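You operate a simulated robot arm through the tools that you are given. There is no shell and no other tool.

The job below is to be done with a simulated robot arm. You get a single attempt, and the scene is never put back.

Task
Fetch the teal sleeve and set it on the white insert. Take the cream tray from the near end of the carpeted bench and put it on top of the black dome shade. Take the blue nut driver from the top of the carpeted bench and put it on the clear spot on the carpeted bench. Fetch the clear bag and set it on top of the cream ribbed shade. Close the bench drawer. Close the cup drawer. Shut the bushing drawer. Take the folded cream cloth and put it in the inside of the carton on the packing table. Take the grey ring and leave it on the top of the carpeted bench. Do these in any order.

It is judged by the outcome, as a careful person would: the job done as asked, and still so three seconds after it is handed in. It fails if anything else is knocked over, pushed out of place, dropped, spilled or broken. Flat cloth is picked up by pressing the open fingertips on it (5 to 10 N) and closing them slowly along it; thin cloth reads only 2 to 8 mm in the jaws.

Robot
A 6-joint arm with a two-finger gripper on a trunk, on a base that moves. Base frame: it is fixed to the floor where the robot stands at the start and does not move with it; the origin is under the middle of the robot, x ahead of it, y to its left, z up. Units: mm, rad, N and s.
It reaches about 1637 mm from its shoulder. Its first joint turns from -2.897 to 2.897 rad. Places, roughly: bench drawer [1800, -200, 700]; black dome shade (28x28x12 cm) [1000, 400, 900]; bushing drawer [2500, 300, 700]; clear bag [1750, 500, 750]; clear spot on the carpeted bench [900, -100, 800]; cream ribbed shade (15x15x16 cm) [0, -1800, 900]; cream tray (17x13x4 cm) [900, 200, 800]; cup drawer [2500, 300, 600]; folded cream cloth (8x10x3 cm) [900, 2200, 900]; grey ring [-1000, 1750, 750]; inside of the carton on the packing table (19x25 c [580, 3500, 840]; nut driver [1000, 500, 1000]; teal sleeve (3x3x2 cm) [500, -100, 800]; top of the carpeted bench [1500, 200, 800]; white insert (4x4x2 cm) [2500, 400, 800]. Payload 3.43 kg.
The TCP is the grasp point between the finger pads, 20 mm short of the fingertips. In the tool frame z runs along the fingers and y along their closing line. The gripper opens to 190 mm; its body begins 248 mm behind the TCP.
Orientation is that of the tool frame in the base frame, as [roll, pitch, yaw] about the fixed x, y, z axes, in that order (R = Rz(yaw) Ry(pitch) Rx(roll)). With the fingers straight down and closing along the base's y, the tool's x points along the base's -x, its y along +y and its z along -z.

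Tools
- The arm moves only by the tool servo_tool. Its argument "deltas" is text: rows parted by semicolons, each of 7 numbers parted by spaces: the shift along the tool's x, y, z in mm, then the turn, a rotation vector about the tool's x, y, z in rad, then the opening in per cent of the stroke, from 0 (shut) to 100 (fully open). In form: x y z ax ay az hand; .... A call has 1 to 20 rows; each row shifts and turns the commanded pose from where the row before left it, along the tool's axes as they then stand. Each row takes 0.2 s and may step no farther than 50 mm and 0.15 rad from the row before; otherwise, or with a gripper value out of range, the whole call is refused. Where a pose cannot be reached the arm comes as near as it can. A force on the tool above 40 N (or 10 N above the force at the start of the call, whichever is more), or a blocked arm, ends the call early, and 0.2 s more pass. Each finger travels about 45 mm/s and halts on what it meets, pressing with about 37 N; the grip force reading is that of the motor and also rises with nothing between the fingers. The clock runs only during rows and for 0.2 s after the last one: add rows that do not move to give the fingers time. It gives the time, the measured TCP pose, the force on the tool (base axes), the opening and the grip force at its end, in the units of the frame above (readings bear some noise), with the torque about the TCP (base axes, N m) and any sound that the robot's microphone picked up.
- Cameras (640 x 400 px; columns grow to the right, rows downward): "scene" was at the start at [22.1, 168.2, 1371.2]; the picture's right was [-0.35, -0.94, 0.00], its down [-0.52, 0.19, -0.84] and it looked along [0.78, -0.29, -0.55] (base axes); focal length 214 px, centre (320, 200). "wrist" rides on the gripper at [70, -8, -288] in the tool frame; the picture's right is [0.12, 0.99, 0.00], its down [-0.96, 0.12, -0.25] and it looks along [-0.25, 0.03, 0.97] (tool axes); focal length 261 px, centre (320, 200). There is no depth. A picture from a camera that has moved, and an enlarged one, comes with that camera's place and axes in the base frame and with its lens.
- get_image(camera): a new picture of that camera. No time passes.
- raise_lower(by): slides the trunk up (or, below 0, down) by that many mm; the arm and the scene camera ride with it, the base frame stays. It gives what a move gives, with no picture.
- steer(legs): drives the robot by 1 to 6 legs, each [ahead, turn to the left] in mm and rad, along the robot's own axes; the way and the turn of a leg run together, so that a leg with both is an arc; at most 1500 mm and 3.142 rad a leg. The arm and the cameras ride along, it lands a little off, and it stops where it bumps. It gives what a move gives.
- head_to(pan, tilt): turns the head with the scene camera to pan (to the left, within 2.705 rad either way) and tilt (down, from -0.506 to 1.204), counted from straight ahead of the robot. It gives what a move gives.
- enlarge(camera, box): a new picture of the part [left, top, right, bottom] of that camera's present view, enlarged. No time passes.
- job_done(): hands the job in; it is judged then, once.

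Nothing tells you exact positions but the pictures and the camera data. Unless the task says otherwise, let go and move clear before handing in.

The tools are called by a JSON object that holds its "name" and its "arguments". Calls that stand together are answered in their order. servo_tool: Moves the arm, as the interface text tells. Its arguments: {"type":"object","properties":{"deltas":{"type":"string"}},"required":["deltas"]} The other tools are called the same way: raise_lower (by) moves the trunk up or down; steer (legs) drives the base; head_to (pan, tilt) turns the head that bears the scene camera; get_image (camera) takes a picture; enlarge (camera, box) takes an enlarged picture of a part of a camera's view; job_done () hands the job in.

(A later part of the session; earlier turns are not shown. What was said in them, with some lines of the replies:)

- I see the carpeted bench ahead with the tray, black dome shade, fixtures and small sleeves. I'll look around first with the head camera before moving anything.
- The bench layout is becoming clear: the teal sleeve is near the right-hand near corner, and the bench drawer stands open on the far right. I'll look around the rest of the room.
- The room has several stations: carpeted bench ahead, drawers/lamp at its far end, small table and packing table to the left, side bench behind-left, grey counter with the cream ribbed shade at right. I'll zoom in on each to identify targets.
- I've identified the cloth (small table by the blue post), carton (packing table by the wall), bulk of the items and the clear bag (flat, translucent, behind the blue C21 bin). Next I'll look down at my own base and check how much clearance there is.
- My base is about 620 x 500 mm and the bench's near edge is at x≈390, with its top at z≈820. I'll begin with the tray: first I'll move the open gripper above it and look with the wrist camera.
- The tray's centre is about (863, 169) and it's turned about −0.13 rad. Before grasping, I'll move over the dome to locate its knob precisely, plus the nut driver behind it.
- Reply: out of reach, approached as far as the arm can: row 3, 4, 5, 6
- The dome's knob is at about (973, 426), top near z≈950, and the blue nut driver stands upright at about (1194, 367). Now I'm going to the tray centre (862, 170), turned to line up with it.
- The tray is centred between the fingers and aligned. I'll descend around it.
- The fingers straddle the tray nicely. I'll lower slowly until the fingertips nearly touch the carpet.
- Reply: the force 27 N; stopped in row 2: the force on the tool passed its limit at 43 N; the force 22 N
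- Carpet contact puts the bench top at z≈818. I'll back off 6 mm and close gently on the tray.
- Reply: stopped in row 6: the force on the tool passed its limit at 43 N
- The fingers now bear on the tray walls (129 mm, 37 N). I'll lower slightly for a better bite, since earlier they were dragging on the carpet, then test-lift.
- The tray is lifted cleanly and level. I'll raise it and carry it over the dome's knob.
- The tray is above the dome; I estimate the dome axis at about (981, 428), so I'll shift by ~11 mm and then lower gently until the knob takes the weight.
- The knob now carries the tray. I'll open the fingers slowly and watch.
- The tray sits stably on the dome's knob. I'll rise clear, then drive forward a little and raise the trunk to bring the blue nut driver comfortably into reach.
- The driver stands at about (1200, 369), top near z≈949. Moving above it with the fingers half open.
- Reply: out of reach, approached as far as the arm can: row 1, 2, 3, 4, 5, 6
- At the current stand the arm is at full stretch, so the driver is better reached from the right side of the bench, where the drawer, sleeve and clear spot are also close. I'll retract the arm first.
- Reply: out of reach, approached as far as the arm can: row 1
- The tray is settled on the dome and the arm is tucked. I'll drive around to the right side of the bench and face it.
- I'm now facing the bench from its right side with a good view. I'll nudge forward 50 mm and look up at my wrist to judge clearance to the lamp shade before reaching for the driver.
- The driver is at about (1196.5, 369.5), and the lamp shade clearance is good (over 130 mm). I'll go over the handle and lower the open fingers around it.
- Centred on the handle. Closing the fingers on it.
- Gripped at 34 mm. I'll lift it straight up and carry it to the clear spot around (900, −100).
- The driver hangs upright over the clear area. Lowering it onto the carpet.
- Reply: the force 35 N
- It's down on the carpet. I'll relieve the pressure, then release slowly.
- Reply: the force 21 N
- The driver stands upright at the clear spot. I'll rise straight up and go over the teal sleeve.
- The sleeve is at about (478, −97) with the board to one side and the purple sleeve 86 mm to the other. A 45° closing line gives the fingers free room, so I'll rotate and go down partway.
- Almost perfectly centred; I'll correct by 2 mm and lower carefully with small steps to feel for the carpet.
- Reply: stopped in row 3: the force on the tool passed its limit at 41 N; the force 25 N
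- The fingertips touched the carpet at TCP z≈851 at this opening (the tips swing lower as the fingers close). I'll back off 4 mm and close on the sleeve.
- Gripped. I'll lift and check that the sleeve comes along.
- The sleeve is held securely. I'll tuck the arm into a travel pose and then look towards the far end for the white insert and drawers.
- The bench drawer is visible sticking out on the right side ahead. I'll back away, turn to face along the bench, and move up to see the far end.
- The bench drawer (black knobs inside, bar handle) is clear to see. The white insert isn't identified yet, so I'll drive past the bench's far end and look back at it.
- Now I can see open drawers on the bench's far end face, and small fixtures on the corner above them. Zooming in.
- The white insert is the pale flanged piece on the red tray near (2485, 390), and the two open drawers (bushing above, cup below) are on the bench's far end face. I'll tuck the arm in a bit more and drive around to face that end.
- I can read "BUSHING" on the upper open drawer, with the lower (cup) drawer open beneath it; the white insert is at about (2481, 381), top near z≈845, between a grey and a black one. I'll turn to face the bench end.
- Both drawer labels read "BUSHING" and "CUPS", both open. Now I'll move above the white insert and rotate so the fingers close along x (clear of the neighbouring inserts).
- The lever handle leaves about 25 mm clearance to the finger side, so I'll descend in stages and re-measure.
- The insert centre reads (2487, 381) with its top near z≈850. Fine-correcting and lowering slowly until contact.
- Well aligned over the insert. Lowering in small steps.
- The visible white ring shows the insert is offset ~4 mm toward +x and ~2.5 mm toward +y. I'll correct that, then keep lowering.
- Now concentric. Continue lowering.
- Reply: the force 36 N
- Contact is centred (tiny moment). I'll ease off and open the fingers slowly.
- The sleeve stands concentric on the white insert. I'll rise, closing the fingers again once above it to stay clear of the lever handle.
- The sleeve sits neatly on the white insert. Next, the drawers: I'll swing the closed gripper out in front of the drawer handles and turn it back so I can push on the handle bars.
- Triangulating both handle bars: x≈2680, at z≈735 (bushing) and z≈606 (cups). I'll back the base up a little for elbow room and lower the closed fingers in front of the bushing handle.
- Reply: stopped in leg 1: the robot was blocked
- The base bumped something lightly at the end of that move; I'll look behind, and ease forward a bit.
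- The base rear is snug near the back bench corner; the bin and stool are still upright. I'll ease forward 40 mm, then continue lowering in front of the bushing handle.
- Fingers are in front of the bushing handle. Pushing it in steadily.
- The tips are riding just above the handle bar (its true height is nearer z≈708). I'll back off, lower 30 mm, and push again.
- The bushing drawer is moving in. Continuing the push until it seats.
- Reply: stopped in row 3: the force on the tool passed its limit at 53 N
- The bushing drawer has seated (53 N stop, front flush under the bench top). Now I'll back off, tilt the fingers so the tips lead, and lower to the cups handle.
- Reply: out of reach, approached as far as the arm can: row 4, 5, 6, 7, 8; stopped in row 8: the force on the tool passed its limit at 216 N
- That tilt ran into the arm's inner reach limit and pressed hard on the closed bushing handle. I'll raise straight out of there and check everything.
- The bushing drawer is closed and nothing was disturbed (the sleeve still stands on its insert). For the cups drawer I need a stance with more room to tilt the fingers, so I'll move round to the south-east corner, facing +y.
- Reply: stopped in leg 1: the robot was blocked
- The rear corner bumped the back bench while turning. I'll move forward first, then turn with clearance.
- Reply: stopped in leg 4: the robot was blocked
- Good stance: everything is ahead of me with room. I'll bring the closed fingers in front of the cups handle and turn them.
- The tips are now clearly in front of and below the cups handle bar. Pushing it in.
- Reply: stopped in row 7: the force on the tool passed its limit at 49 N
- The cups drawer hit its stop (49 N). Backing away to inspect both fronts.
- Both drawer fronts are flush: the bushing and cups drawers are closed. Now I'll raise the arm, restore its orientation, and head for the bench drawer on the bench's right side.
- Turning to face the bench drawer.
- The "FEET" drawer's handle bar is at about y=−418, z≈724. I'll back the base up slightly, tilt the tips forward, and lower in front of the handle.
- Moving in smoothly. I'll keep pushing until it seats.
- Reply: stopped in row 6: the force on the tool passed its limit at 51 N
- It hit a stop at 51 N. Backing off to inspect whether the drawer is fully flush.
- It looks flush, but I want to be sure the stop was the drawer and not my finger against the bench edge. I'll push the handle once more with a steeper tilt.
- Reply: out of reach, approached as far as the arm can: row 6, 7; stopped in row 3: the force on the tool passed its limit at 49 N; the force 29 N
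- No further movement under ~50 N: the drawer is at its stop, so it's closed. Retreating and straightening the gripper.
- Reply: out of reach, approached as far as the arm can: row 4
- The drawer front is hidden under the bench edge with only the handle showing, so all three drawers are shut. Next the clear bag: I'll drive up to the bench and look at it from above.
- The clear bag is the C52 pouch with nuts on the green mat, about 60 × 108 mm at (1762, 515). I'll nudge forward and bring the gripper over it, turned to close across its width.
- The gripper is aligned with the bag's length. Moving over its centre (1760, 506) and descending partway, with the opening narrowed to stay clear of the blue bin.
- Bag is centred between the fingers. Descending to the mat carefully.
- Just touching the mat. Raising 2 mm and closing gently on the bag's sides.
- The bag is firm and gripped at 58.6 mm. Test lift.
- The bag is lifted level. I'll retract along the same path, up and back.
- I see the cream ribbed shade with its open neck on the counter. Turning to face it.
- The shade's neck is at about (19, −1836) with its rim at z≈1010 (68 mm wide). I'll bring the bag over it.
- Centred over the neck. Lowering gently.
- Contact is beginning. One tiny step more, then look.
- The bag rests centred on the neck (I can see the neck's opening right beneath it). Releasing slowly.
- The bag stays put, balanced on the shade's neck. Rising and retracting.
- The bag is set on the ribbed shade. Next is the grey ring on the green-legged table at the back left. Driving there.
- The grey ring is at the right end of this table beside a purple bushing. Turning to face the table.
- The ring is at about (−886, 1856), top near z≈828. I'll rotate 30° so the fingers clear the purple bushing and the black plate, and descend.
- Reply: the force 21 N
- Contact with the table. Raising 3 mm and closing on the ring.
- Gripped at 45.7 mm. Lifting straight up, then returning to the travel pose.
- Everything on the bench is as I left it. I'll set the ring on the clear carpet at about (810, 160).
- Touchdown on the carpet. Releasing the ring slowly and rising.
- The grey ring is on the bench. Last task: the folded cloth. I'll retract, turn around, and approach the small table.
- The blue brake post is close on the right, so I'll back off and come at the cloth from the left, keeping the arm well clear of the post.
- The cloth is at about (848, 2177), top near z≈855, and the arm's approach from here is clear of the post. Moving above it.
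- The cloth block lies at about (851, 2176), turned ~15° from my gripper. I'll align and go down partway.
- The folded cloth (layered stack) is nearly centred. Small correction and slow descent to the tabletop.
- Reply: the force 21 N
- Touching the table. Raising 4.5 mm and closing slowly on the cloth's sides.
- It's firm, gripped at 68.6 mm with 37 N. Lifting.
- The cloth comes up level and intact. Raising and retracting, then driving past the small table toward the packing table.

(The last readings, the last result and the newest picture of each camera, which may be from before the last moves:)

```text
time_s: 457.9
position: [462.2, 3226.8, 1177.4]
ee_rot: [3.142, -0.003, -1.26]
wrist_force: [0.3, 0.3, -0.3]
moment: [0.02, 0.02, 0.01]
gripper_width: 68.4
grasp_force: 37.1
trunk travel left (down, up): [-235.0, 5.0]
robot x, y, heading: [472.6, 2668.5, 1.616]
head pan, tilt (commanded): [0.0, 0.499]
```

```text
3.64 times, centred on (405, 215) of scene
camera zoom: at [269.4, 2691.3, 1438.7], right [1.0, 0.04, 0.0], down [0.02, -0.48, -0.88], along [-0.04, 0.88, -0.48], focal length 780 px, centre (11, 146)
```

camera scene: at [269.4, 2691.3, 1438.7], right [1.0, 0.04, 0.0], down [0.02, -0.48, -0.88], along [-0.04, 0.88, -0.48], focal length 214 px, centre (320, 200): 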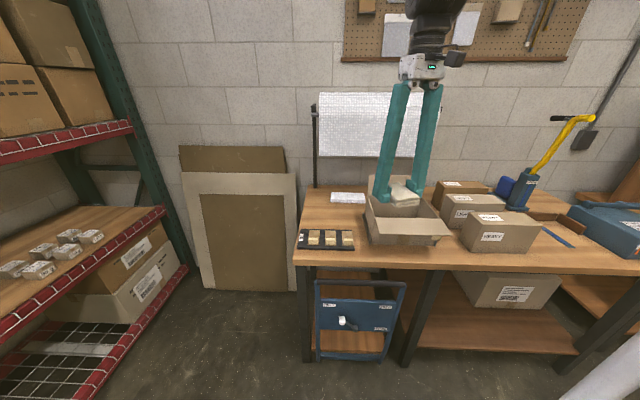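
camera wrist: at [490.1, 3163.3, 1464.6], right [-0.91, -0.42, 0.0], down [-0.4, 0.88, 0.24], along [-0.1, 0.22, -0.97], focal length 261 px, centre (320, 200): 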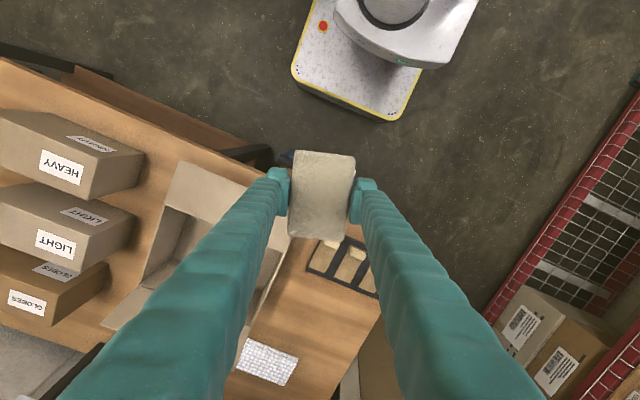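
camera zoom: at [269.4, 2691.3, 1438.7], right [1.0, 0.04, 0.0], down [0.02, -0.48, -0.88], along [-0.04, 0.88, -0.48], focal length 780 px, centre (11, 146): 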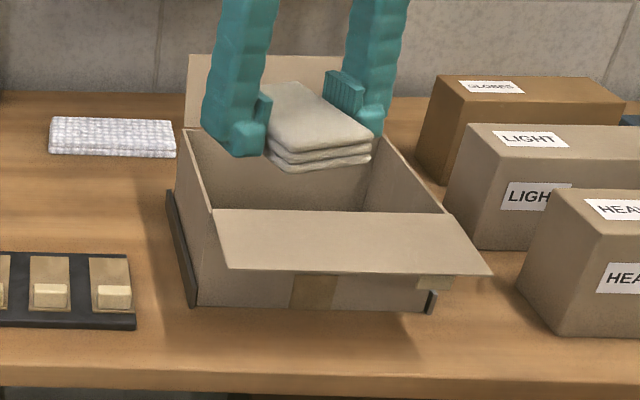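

I can see into the carton: its opening spans roughly x 465–722, y 3440–3645, with walls up to z≈948. I'll move a bit closer and bring the cloth over its centre.

{"name": "steer", "arguments": {"legs": [[130, -0.045]]}}

{"name": "get_image", "arguments": {"camera": "scene"}}

```text
time_s: 459.2
position: [484.4, 3358.9, 1176.7]
ee_rot: [3.139, -0.004, -1.307]
wrist_force: [0.4, 0.1, -0.4]
moment: [0.04, 0.03, -0.01]
gripper_width: 68.4
grasp_force: 37.0
trunk travel left (down, up): [-235.0, 5.0]
robot x, y, heading: [467.3, 2797.9, 1.565]
head pan, tilt (commanded): [0.0, 0.499]
```

```text
taken
camera scene: at [267.7, 2832.0, 1438.7], right [1.0, 0.0, 0.0], down [0.0, -0.48, -0.88], along [0.0, 0.88, -0.48], focal length 214 px, centre (320, 200)
```

scene: 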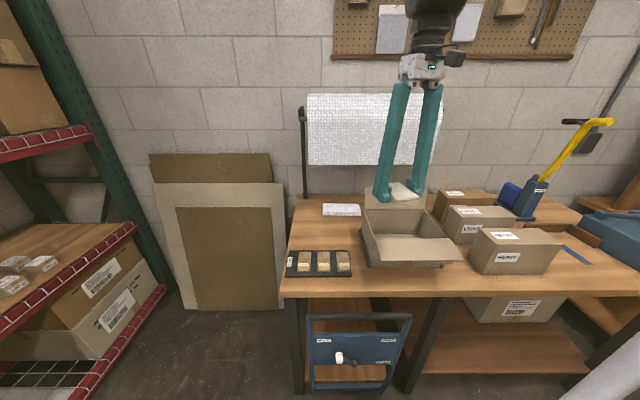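

{"name": "servo_tool", "arguments": {"deltas": "-27.1 -34.8 0 0 0 0 31; -27.1 -34.8 0 0 0 0 31; -27.1 -34.8 0 0 0 0 31; -27.1 -34.8 0 0 0 0 31; 0 0 0 0 0 0.132 31; 0 0 0 0 0 0.132 31; 0 0 0 0 0 0 31"}}

{"name": "get_image", "arguments": {"camera": "wrist"}}

{"name": "enlarge", "arguments": {"camera": "scene", "box": [320, 100, 480, 280]}}

```text
time_s: 460.8
position: [589.7, 3500.4, 1176.3]
ee_rot: [-3.141, -0.003, -1.57]
wrist_force: [0.0, -0.2, -0.8]
moment: [0.03, 0.02, -0.05]
gripper_width: 68.4
grasp_force: 37.6
trunk travel left (down, up): [-235.0, 5.0]
robot x, y, heading: [465.1, 2801.5, 1.565]
head pan, tilt (commanded): [0.0, 0.499]
```

```text
taken
camera wrist: at [597.4, 3430.1, 1464.5], right [-0.99, -0.12, 0.0], down [-0.12, 0.96, 0.24], along [-0.03, 0.24, -0.97], focal length 261 px, centre (320, 200)
```

wrist: 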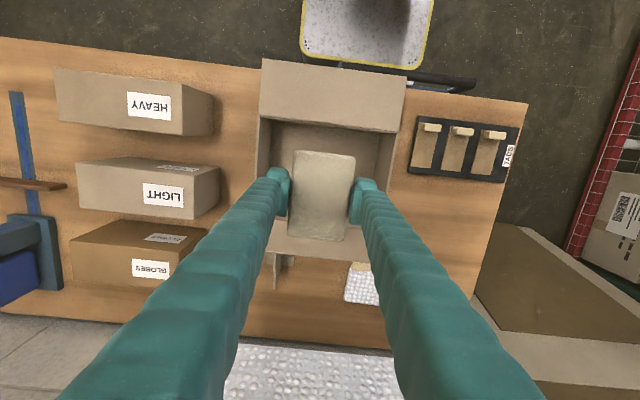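

```text
2.22 times, centred on (400, 190) of scene
camera zoom: at [267.8, 2832.3, 1438.7], right [1.0, 0.0, 0.0], down [0.0, -0.48, -0.88], along [0.0, 0.88, -0.48], focal length 477 px, centre (142, 222)
```

zoom: 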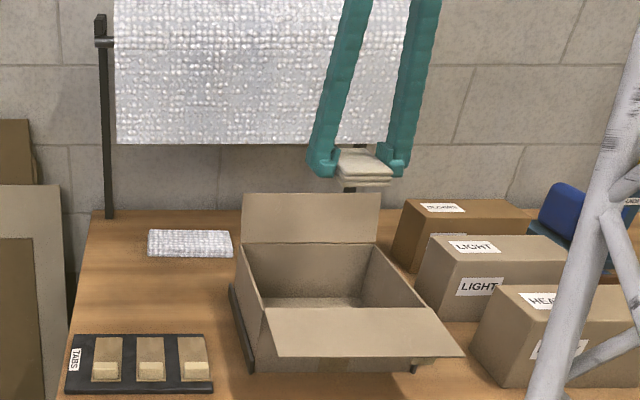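

The carton's opening is centred at about (587, 3511) with walls to z≈970 and its floor near z≈842. I'll centre up and lower the cloth inside.

{"name": "servo_tool", "arguments": {"deltas": "-10 2 20 0 0 0 31; 0 0 40 0 0 0 31; 0 0 40 0 0 0 31; 0 0 40 0 0 0 31; 0 0 0 0 0 0 31"}}

{"name": "get_image", "arguments": {"camera": "wrist"}}

{"name": "enlarge", "arguments": {"camera": "scene", "box": [320, 130, 480, 280]}}

```text
time_s: 462.0
position: [590.7, 3509.7, 1035.3]
ee_rot: [3.142, -0.004, -1.569]
wrist_force: [-1.2, 0.1, -0.4]
moment: [0.04, 0.01, 0.01]
gripper_width: 68.6
grasp_force: 37.1
trunk travel left (down, up): [-235.0, 5.0]
robot x, y, heading: [468.3, 2800.1, 1.567]
head pan, tilt (commanded): [0.0, 0.499]
```

```text
taken
camera wrist: at [597.1, 3440.2, 1322.6], right [-0.99, -0.12, 0.0], down [-0.12, 0.96, 0.24], along [-0.03, 0.24, -0.97], focal length 261 px, centre (320, 200)
```

wrist: 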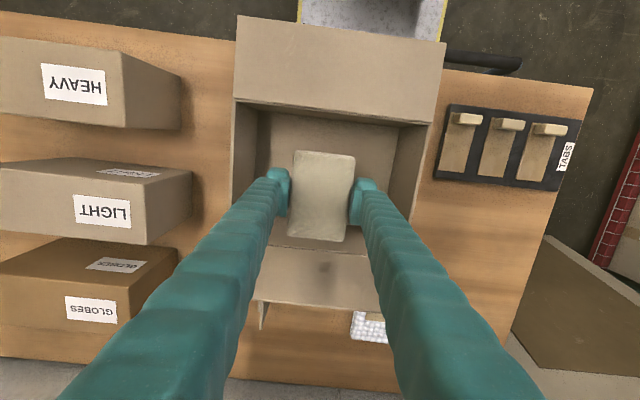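

```text
2.67 times, centred on (400, 205) of scene
camera zoom: at [267.8, 2832.3, 1438.7], right [1.0, 0.0, 0.0], down [0.0, -0.48, -0.88], along [0.0, 0.88, -0.48], focal length 572 px, centre (107, 187)
```

zoom: 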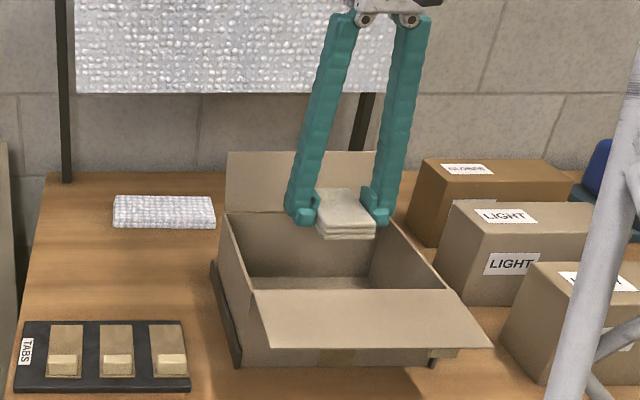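

{"name": "servo_tool", "arguments": {"deltas": "3 6 30 0 0 0 31; 0 0 35 0 0 0 31; 0 0 35 0 0 0 31; 0 0 30 0 0 0 31; 0 0 10 0 0 0 31; 0 0 0 0 0 0 31"}}

{"name": "get_image", "arguments": {"camera": "wrist"}}

{"name": "servo_tool", "arguments": {"deltas": "0 0 4 0 0 0 31; 0 0 3 0 0 0 31; 0 0 0 0 0 0 31"}}

```text
time_s: 463.4
position: [582.6, 3505.3, 895.6]
ee_rot: [-3.142, -0.003, -1.568]
wrist_force: [0.9, -0.2, 0.3]
moment: [-0.02, 0.0, -0.03]
gripper_width: 68.6
grasp_force: 36.9
trunk travel left (down, up): [-235.0, 5.0]
robot x, y, heading: [466.8, 2801.7, 1.576]
head pan, tilt (commanded): [0.0, 0.499]
```

```text
taken
camera wrist: at [590.0, 3435.7, 1183.1], right [-0.99, -0.12, 0.0], down [-0.12, 0.96, 0.24], along [-0.03, 0.24, -0.97], focal length 261 px, centre (320, 200)
```

wrist: 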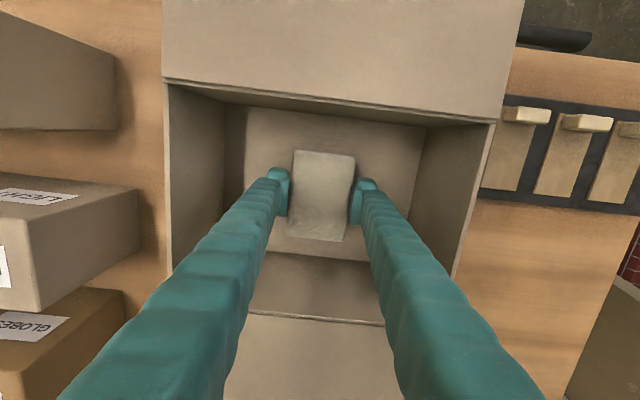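

```text
time_s: 464.2
position: [582.1, 3504.7, 889.7]
ee_rot: [3.141, -0.004, -1.569]
wrist_force: [-0.9, 1.0, -0.4]
moment: [0.02, -0.03, 0.0]
gripper_width: 68.3
grasp_force: 37.3
trunk travel left (down, up): [-235.0, 5.0]
robot x, y, heading: [470.0, 2798.6, 1.573]
head pan, tilt (commanded): [0.0, 0.499]
```

The cloth is inside, centred. Lowering in small steps to the carton floor.

{"name": "servo_tool", "arguments": {"deltas": "0 0 4 0 0 0 31; 0 0 3 0 0 0 31; 0 0 0 0 0 0 31"}}

{"name": "servo_tool", "arguments": {"deltas": "0 0 2.5 0 0 0 31; 0 0 0 0 0 0 31"}}

{"name": "servo_tool", "arguments": {"deltas": "0 0 2 0 0 0 31; 0 0 0 0 0 0 31"}}

{"name": "servo_tool", "arguments": {"deltas": "0 0 2 0 0 0 31; 0 0 0 0 0 0 31"}}

```text
time_s: 465.0
position: [581.4, 3506.1, 881.8]
ee_rot: [-3.141, -0.003, -1.569]
wrist_force: [0.7, 0.3, -0.3]
moment: [0.04, 0.02, 0.01]
gripper_width: 68.3
grasp_force: 36.6
trunk travel left (down, up): [-235.0, 5.0]
robot x, y, heading: [470.6, 2797.7, 1.571]
head pan, tilt (commanded): [0.0, 0.499]
```

```text
time_s: 465.6
position: [581.3, 3506.3, 878.4]
ee_rot: [-3.14, -0.004, -1.569]
wrist_force: [0.1, -0.3, -0.6]
moment: [0.01, 0.0, -0.02]
gripper_width: 68.5
grasp_force: 36.3
trunk travel left (down, up): [-235.0, 5.0]
robot x, y, heading: [465.6, 2803.4, 1.568]
head pan, tilt (commanded): [0.0, 0.499]
```

```text
time_s: 466.2
position: [581.8, 3504.7, 877.1]
ee_rot: [3.141, -0.003, -1.569]
wrist_force: [-0.7, -0.2, -0.5]
moment: [0.01, 0.01, 0.04]
gripper_width: 68.5
grasp_force: 37.1
trunk travel left (down, up): [-235.0, 5.0]
robot x, y, heading: [465.3, 2799.3, 1.568]
head pan, tilt (commanded): [0.0, 0.499]
```

```text
time_s: 466.8
position: [582.8, 3506.7, 875.3]
ee_rot: [-3.141, -0.004, -1.57]
wrist_force: [0.7, -0.1, -0.5]
moment: [0.01, -0.01, -0.01]
gripper_width: 68.4
grasp_force: 36.4
trunk travel left (down, up): [-235.0, 5.0]
robot x, y, heading: [467.5, 2798.3, 1.572]
head pan, tilt (commanded): [0.0, 0.499]
```

{"name": "servo_tool", "arguments": {"deltas": "0 0 2 0 0 0 31; 0 0 0 0 0 0 31"}}

{"name": "servo_tool", "arguments": {"deltas": "0 0 1.5 0 0 0 31; 0 0 0 0 0 0 31"}}

{"name": "servo_tool", "arguments": {"deltas": "0 0 1.5 0 0 0 31; 0 0 0 0 0 0 31"}}

{"name": "servo_tool", "arguments": {"deltas": "0 0 1.5 0 0 0 31; 0 0 0 0 0 0 31"}}

```text
time_s: 467.4
position: [582.6, 3505.8, 873.6]
ee_rot: [-3.141, -0.004, -1.57]
wrist_force: [-0.5, 0.5, -1.1]
moment: [0.02, -0.01, -0.04]
gripper_width: 68.2
grasp_force: 36.7
trunk travel left (down, up): [-235.0, 5.0]
robot x, y, heading: [464.9, 2802.6, 1.57]
head pan, tilt (commanded): [0.0, 0.499]
```

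```text
time_s: 468.0
position: [582.2, 3506.0, 871.3]
ee_rot: [-3.141, -0.004, -1.57]
wrist_force: [-0.7, -1.0, -0.2]
moment: [-0.04, 0.0, 0.01]
gripper_width: 68.4
grasp_force: 36.7
trunk travel left (down, up): [-235.0, 5.0]
robot x, y, heading: [467.2, 2801.3, 1.57]
head pan, tilt (commanded): [0.0, 0.499]
```

```text
time_s: 468.6
position: [582.1, 3505.8, 869.7]
ee_rot: [3.142, -0.003, -1.568]
wrist_force: [0.6, -0.4, 0.4]
moment: [0.01, -0.01, -0.06]
gripper_width: 68.2
grasp_force: 36.7
trunk travel left (down, up): [-235.0, 5.0]
robot x, y, heading: [468.8, 2800.3, 1.568]
head pan, tilt (commanded): [0.0, 0.499]
```

```text
time_s: 469.2
position: [582.7, 3506.9, 869.0]
ee_rot: [-3.14, -0.003, -1.568]
wrist_force: [-0.2, 0.0, -1.0]
moment: [0.03, 0.01, 0.0]
gripper_width: 68.6
grasp_force: 37.1
trunk travel left (down, up): [-235.0, 5.0]
robot x, y, heading: [466.6, 2803.6, 1.566]
head pan, tilt (commanded): [0.0, 0.499]
```

{"name": "servo_tool", "arguments": {"deltas": "0 0 2 0 0 0 31; 0 0 0 0 0 0 31"}}

{"name": "servo_tool", "arguments": {"deltas": "0 0 2 0 0 0 31; 0 0 0 0 0 0 31"}}

{"name": "servo_tool", "arguments": {"deltas": "0 0 2 0 0 0 31; 0 0 0 0 0 0 31"}}

{"name": "enlarge", "arguments": {"camera": "wrist", "box": [220, 110, 420, 270]}}

```text
time_s: 469.8
position: [581.9, 3505.7, 866.8]
ee_rot: [-3.141, -0.005, -1.567]
wrist_force: [-0.5, -0.5, 0.0]
moment: [0.01, -0.05, -0.02]
gripper_width: 68.5
grasp_force: 37.0
trunk travel left (down, up): [-235.0, 5.0]
robot x, y, heading: [468.6, 2796.4, 1.572]
head pan, tilt (commanded): [0.0, 0.499]
```

```text
time_s: 470.4
position: [581.9, 3504.7, 866.1]
ee_rot: [3.14, -0.005, -1.568]
wrist_force: [0.1, 0.1, 7.2]
moment: [-0.04, 0.06, -0.02]
gripper_width: 68.3
grasp_force: 37.0
trunk travel left (down, up): [-235.0, 5.0]
robot x, y, heading: [464.2, 2802.7, 1.568]
head pan, tilt (commanded): [0.0, 0.499]
```

```text
time_s: 471.0
position: [583.3, 3505.2, 865.8]
ee_rot: [-3.14, -0.002, -1.568]
wrist_force: [0.7, 1.0, 32.8]
moment: [-0.15, 0.07, 0.01]
gripper_width: 68.5
grasp_force: 37.3
trunk travel left (down, up): [-235.0, 5.0]
robot x, y, heading: [473.4, 2799.6, 1.569]
head pan, tilt (commanded): [0.0, 0.499]
```

```text
2.50 times, centred on (320, 190) of wrist
camera zoom: at [590.0, 3434.8, 1153.0], right [-0.99, -0.12, 0.0], down [-0.12, 0.96, 0.25], along [-0.03, 0.24, -0.97], focal length 652 px, centre (320, 225)
```

zoom: 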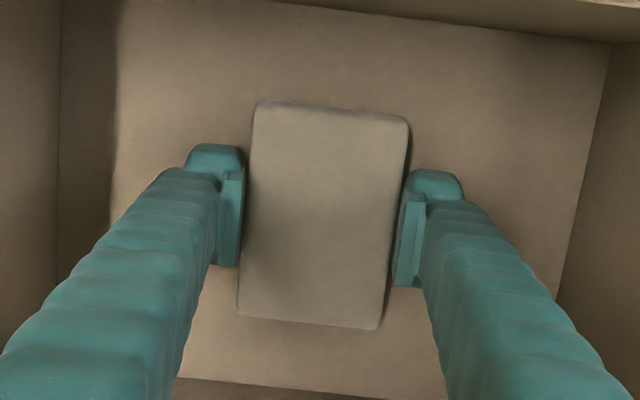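

The cloth is on the carton floor, well inside the walls. Easing off and opening slowly, then rising straight out.

{"name": "servo_tool", "arguments": {"deltas": "0 0 -1.5 0 0 0 31; 0 0 -0.5 0 0 0 31; 0 0 0 0 0 0 37; 0 0 0 0 0 0 40; 0 0 0 0 0 0 44; 0 0 0 0 0 0 48; 0 0 0 0 0 0 48"}}

{"name": "servo_tool", "arguments": {"deltas": "0 0 -10 0 0 0 48; 0 0 -30 0 0 0 48; 0 0 -40 0 0 0 48; 0 0 -40 0 0 0 48; 0 0 -40 0 0 0 48; 0 0 -40 0 0 0 48; 0 0 -40 0 0 0 48; 0 0 -40 0 0 0 48; 0 0 -30 0 0 0 48; 0 0 0 0 0 0 48"}}

{"name": "get_image", "arguments": {"camera": "wrist"}}

{"name": "enlarge", "arguments": {"camera": "scene", "box": [320, 130, 480, 280]}}

```text
time_s: 472.6
position: [583.7, 3504.7, 866.5]
ee_rot: [-3.141, -0.004, -1.568]
wrist_force: [0.6, 0.7, -0.5]
moment: [0.05, 0.02, 0.02]
gripper_width: 91.2
grasp_force: 0.1
trunk travel left (down, up): [-235.0, 5.0]
robot x, y, heading: [470.6, 2798.2, 1.567]
head pan, tilt (commanded): [0.0, 0.499]
```

```text
time_s: 474.8
position: [580.7, 3507.7, 1176.6]
ee_rot: [-3.141, -0.003, -1.568]
wrist_force: [-0.5, 0.2, 0.0]
moment: [-0.03, 0.02, 0.0]
gripper_width: 91.2
grasp_force: 0.0
trunk travel left (down, up): [-235.0, 5.0]
robot x, y, heading: [468.9, 2799.5, 1.573]
head pan, tilt (commanded): [0.0, 0.499]
```

```text
taken
camera wrist: at [589.7, 3438.4, 1464.4], right [-0.99, -0.12, 0.0], down [-0.12, 0.96, 0.24], along [-0.03, 0.24, -0.97], focal length 261 px, centre (320, 200)
```

wrist: 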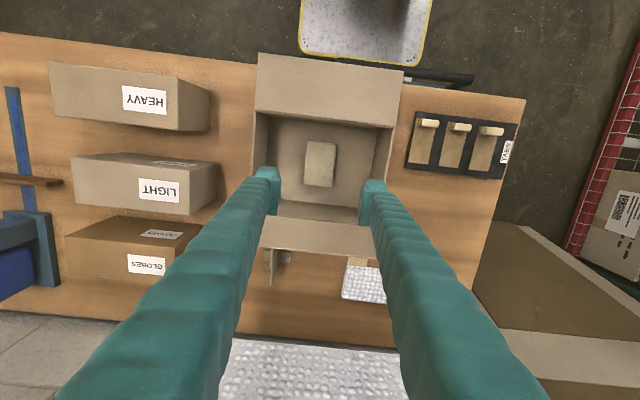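

```text
2.67 times, centred on (400, 205) of scene
camera zoom: at [267.8, 2832.2, 1438.7], right [1.0, 0.0, 0.0], down [0.0, -0.48, -0.88], along [0.0, 0.88, -0.48], focal length 572 px, centre (107, 187)
```

zoom: 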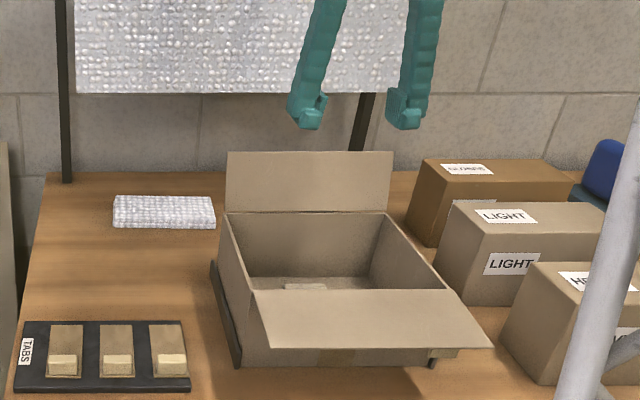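

The folded cloth lies on the carton floor. I'll tuck the arm back and take a last look back at the bench to confirm nothing has shifted.

{"name": "servo_tool", "arguments": {"deltas": "40 0 -10 0 0 0 48; 40 0 0 0 0 0 48; 40 0 0 0 0 0 48; 30 0 0 0 0 0 48; 0 0 0 0 0 0 48"}}

{"name": "head_to", "arguments": {"pan": -2.65, "tilt": 0.25}}

{"name": "get_image", "arguments": {"camera": "scene"}}

{"name": "head_to", "arguments": {"pan": 2.65, "tilt": 0.25}}

{"name": "get_image", "arguments": {"camera": "scene"}}

```text
time_s: 476.0
position: [581.6, 3356.0, 1184.9]
ee_rot: [-3.141, -0.004, -1.569]
wrist_force: [-0.7, 0.3, -0.1]
moment: [0.04, -0.03, -0.01]
gripper_width: 91.2
grasp_force: 0.0
trunk travel left (down, up): [-235.0, 5.0]
robot x, y, heading: [467.2, 2802.1, 1.568]
head pan, tilt (commanded): [0.0, 0.499]
```

```text
time_s: 478.4
position: [583.0, 3356.2, 1184.6]
ee_rot: [-3.14, -0.004, -1.57]
wrist_force: [-0.6, 0.4, -0.6]
moment: [0.01, -0.01, 0.01]
gripper_width: 91.3
grasp_force: 0.0
trunk travel left (down, up): [-235.0, 5.0]
robot x, y, heading: [467.1, 2798.9, 1.569]
head pan, tilt (commanded): [-2.649, 0.25]
```

```text
taken
camera scene: at [311.7, 2658.9, 1461.8], right [-0.88, -0.47, 0.0], down [-0.12, 0.22, -0.97], along [0.46, -0.85, -0.25], focal length 214 px, centre (320, 200)
```

scene: 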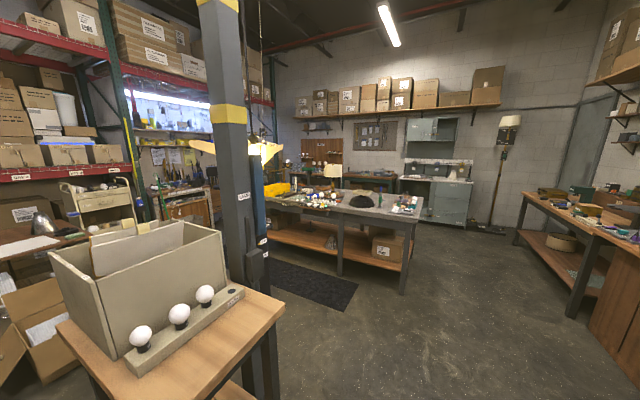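

```text
time_s: 482.5
position: [583.4, 3357.1, 1185.5]
ee_rot: [-3.141, -0.003, -1.569]
wrist_force: [-0.7, 0.5, 0.0]
moment: [0.04, 0.03, -0.02]
gripper_width: 91.4
grasp_force: 0.0
trunk travel left (down, up): [-235.0, 5.0]
robot x, y, heading: [467.3, 2801.5, 1.571]
head pan, tilt (commanded): [2.649, 0.25]
```

```text
taken
camera scene: at [223.3, 2659.0, 1461.8], right [-0.88, 0.47, 0.0], down [0.12, 0.22, -0.97], along [-0.46, -0.85, -0.25], focal length 214 px, centre (320, 200)
```

scene: 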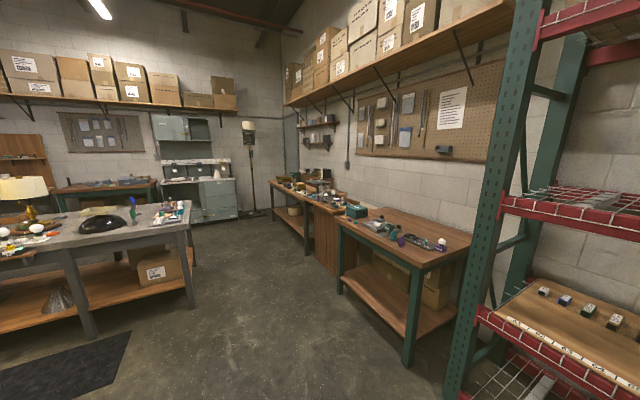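

{"name": "enlarge", "arguments": {"camera": "scene", "box": [0, 160, 240, 260]}}

{"name": "head_to", "arguments": {"pan": -2.65, "tilt": 0.25}}

{"name": "enlarge", "arguments": {"camera": "scene", "box": [260, 150, 440, 250]}}

{"name": "enlarge", "arguments": {"camera": "scene", "box": [320, 180, 430, 230]}}

```text
2.67 times, centred on (120, 210) of scene
camera zoom: at [223.3, 2659.0, 1461.8], right [-0.88, 0.47, 0.0], down [0.12, 0.22, -0.97], along [-0.46, -0.85, -0.25], focal length 572 px, centre (853, 173)
```

zoom: 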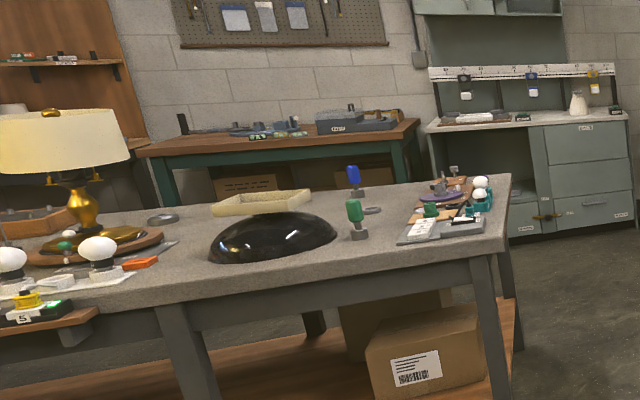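

```text
time_s: 486.6
position: [584.3, 3357.0, 1185.0]
ee_rot: [3.141, -0.003, -1.568]
wrist_force: [-0.6, 0.7, -0.2]
moment: [-0.03, 0.01, 0.01]
gripper_width: 91.3
grasp_force: 0.1
trunk travel left (down, up): [-235.0, 5.0]
robot x, y, heading: [462.7, 2801.6, 1.572]
head pan, tilt (commanded): [-2.649, 0.25]
```

```text
3.56 times, centred on (350, 200) of scene
camera zoom: at [311.7, 2658.9, 1461.8], right [-0.88, -0.47, 0.0], down [-0.12, 0.22, -0.97], along [0.46, -0.85, -0.25], focal length 763 px, centre (213, 200)
```

zoom: 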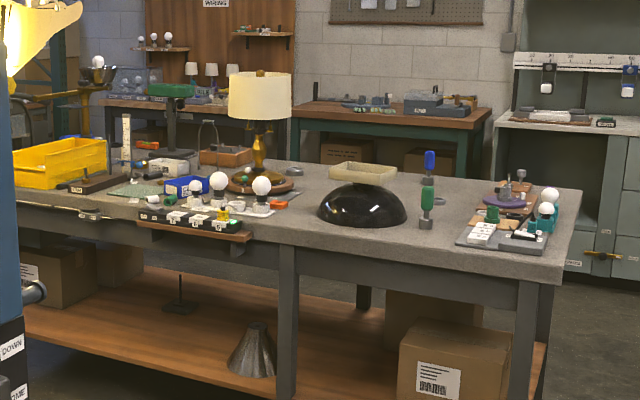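

```text
5.82 times, centred on (375, 205) of scene
camera zoom: at [311.7, 2658.9, 1461.8], right [-0.88, -0.47, 0.0], down [-0.12, 0.22, -0.97], along [0.46, -0.85, -0.25], focal length 1248 px, centre (0, 171)
```

zoom: 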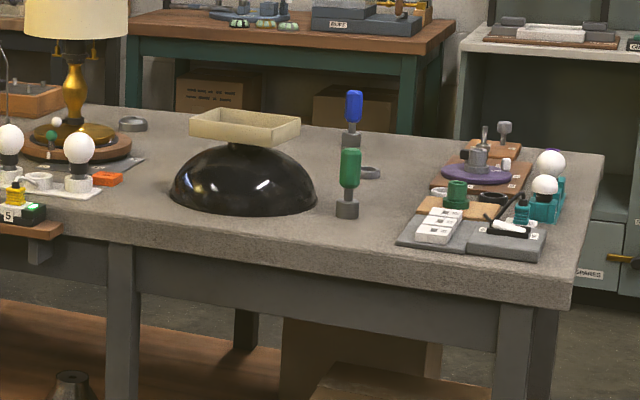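

Looking back, the tray is still level on the dome, the blue driver is upright at the clear spot and the grey ring is on the bench. The bag is on the ribbed shade, and just now I saw the cloth inside the carton. The sleeve was on its insert and all three drawers were shut when I last saw them. The gripper is empty and clear, so I'm handing in.

{"name": "job_done", "arguments": {}}

```text
The job is handed in.
```

All nine parts of the job are done and handed in. I checked each result with the cameras, but I haven't seen the judging result.

| Task | Result |
|---|---|
| Teal sleeve | Standing centred on the white insert |
| Cream tray | Level on the knob of the black dome shade |
| Blue nut driver | Upright at the clear spot on the bench |
| Clear bag (C52) | Balanced across the neck of the cream ribbed shade |
| Bushing and cup drawers | Both closed, fronts flush |
| Bench drawer (marked "FEET") | Closed; it stopped hard under about 50 N on two separate pushes |
| Folded cream cloth | Lying on the carton floor, inside the walls |
| Grey ring | On open carpet on the carpeted bench |

**Contacts along the way:**
- **Bushing drawer handle:** while I was reaching for the cup drawer, the gripper pressed the already closed bushing handle at about 216 N. The drawer and the items around it looked unchanged afterwards.
- **Base bumps:** the base lightly bumped the back bench twice and a leg of the carpeted bench once. I saw nothing knocked over or moved.

The sleeve and the three drawers were out of view in my last look from the packing table. For those I'm relying on the views I took when I finished each one.
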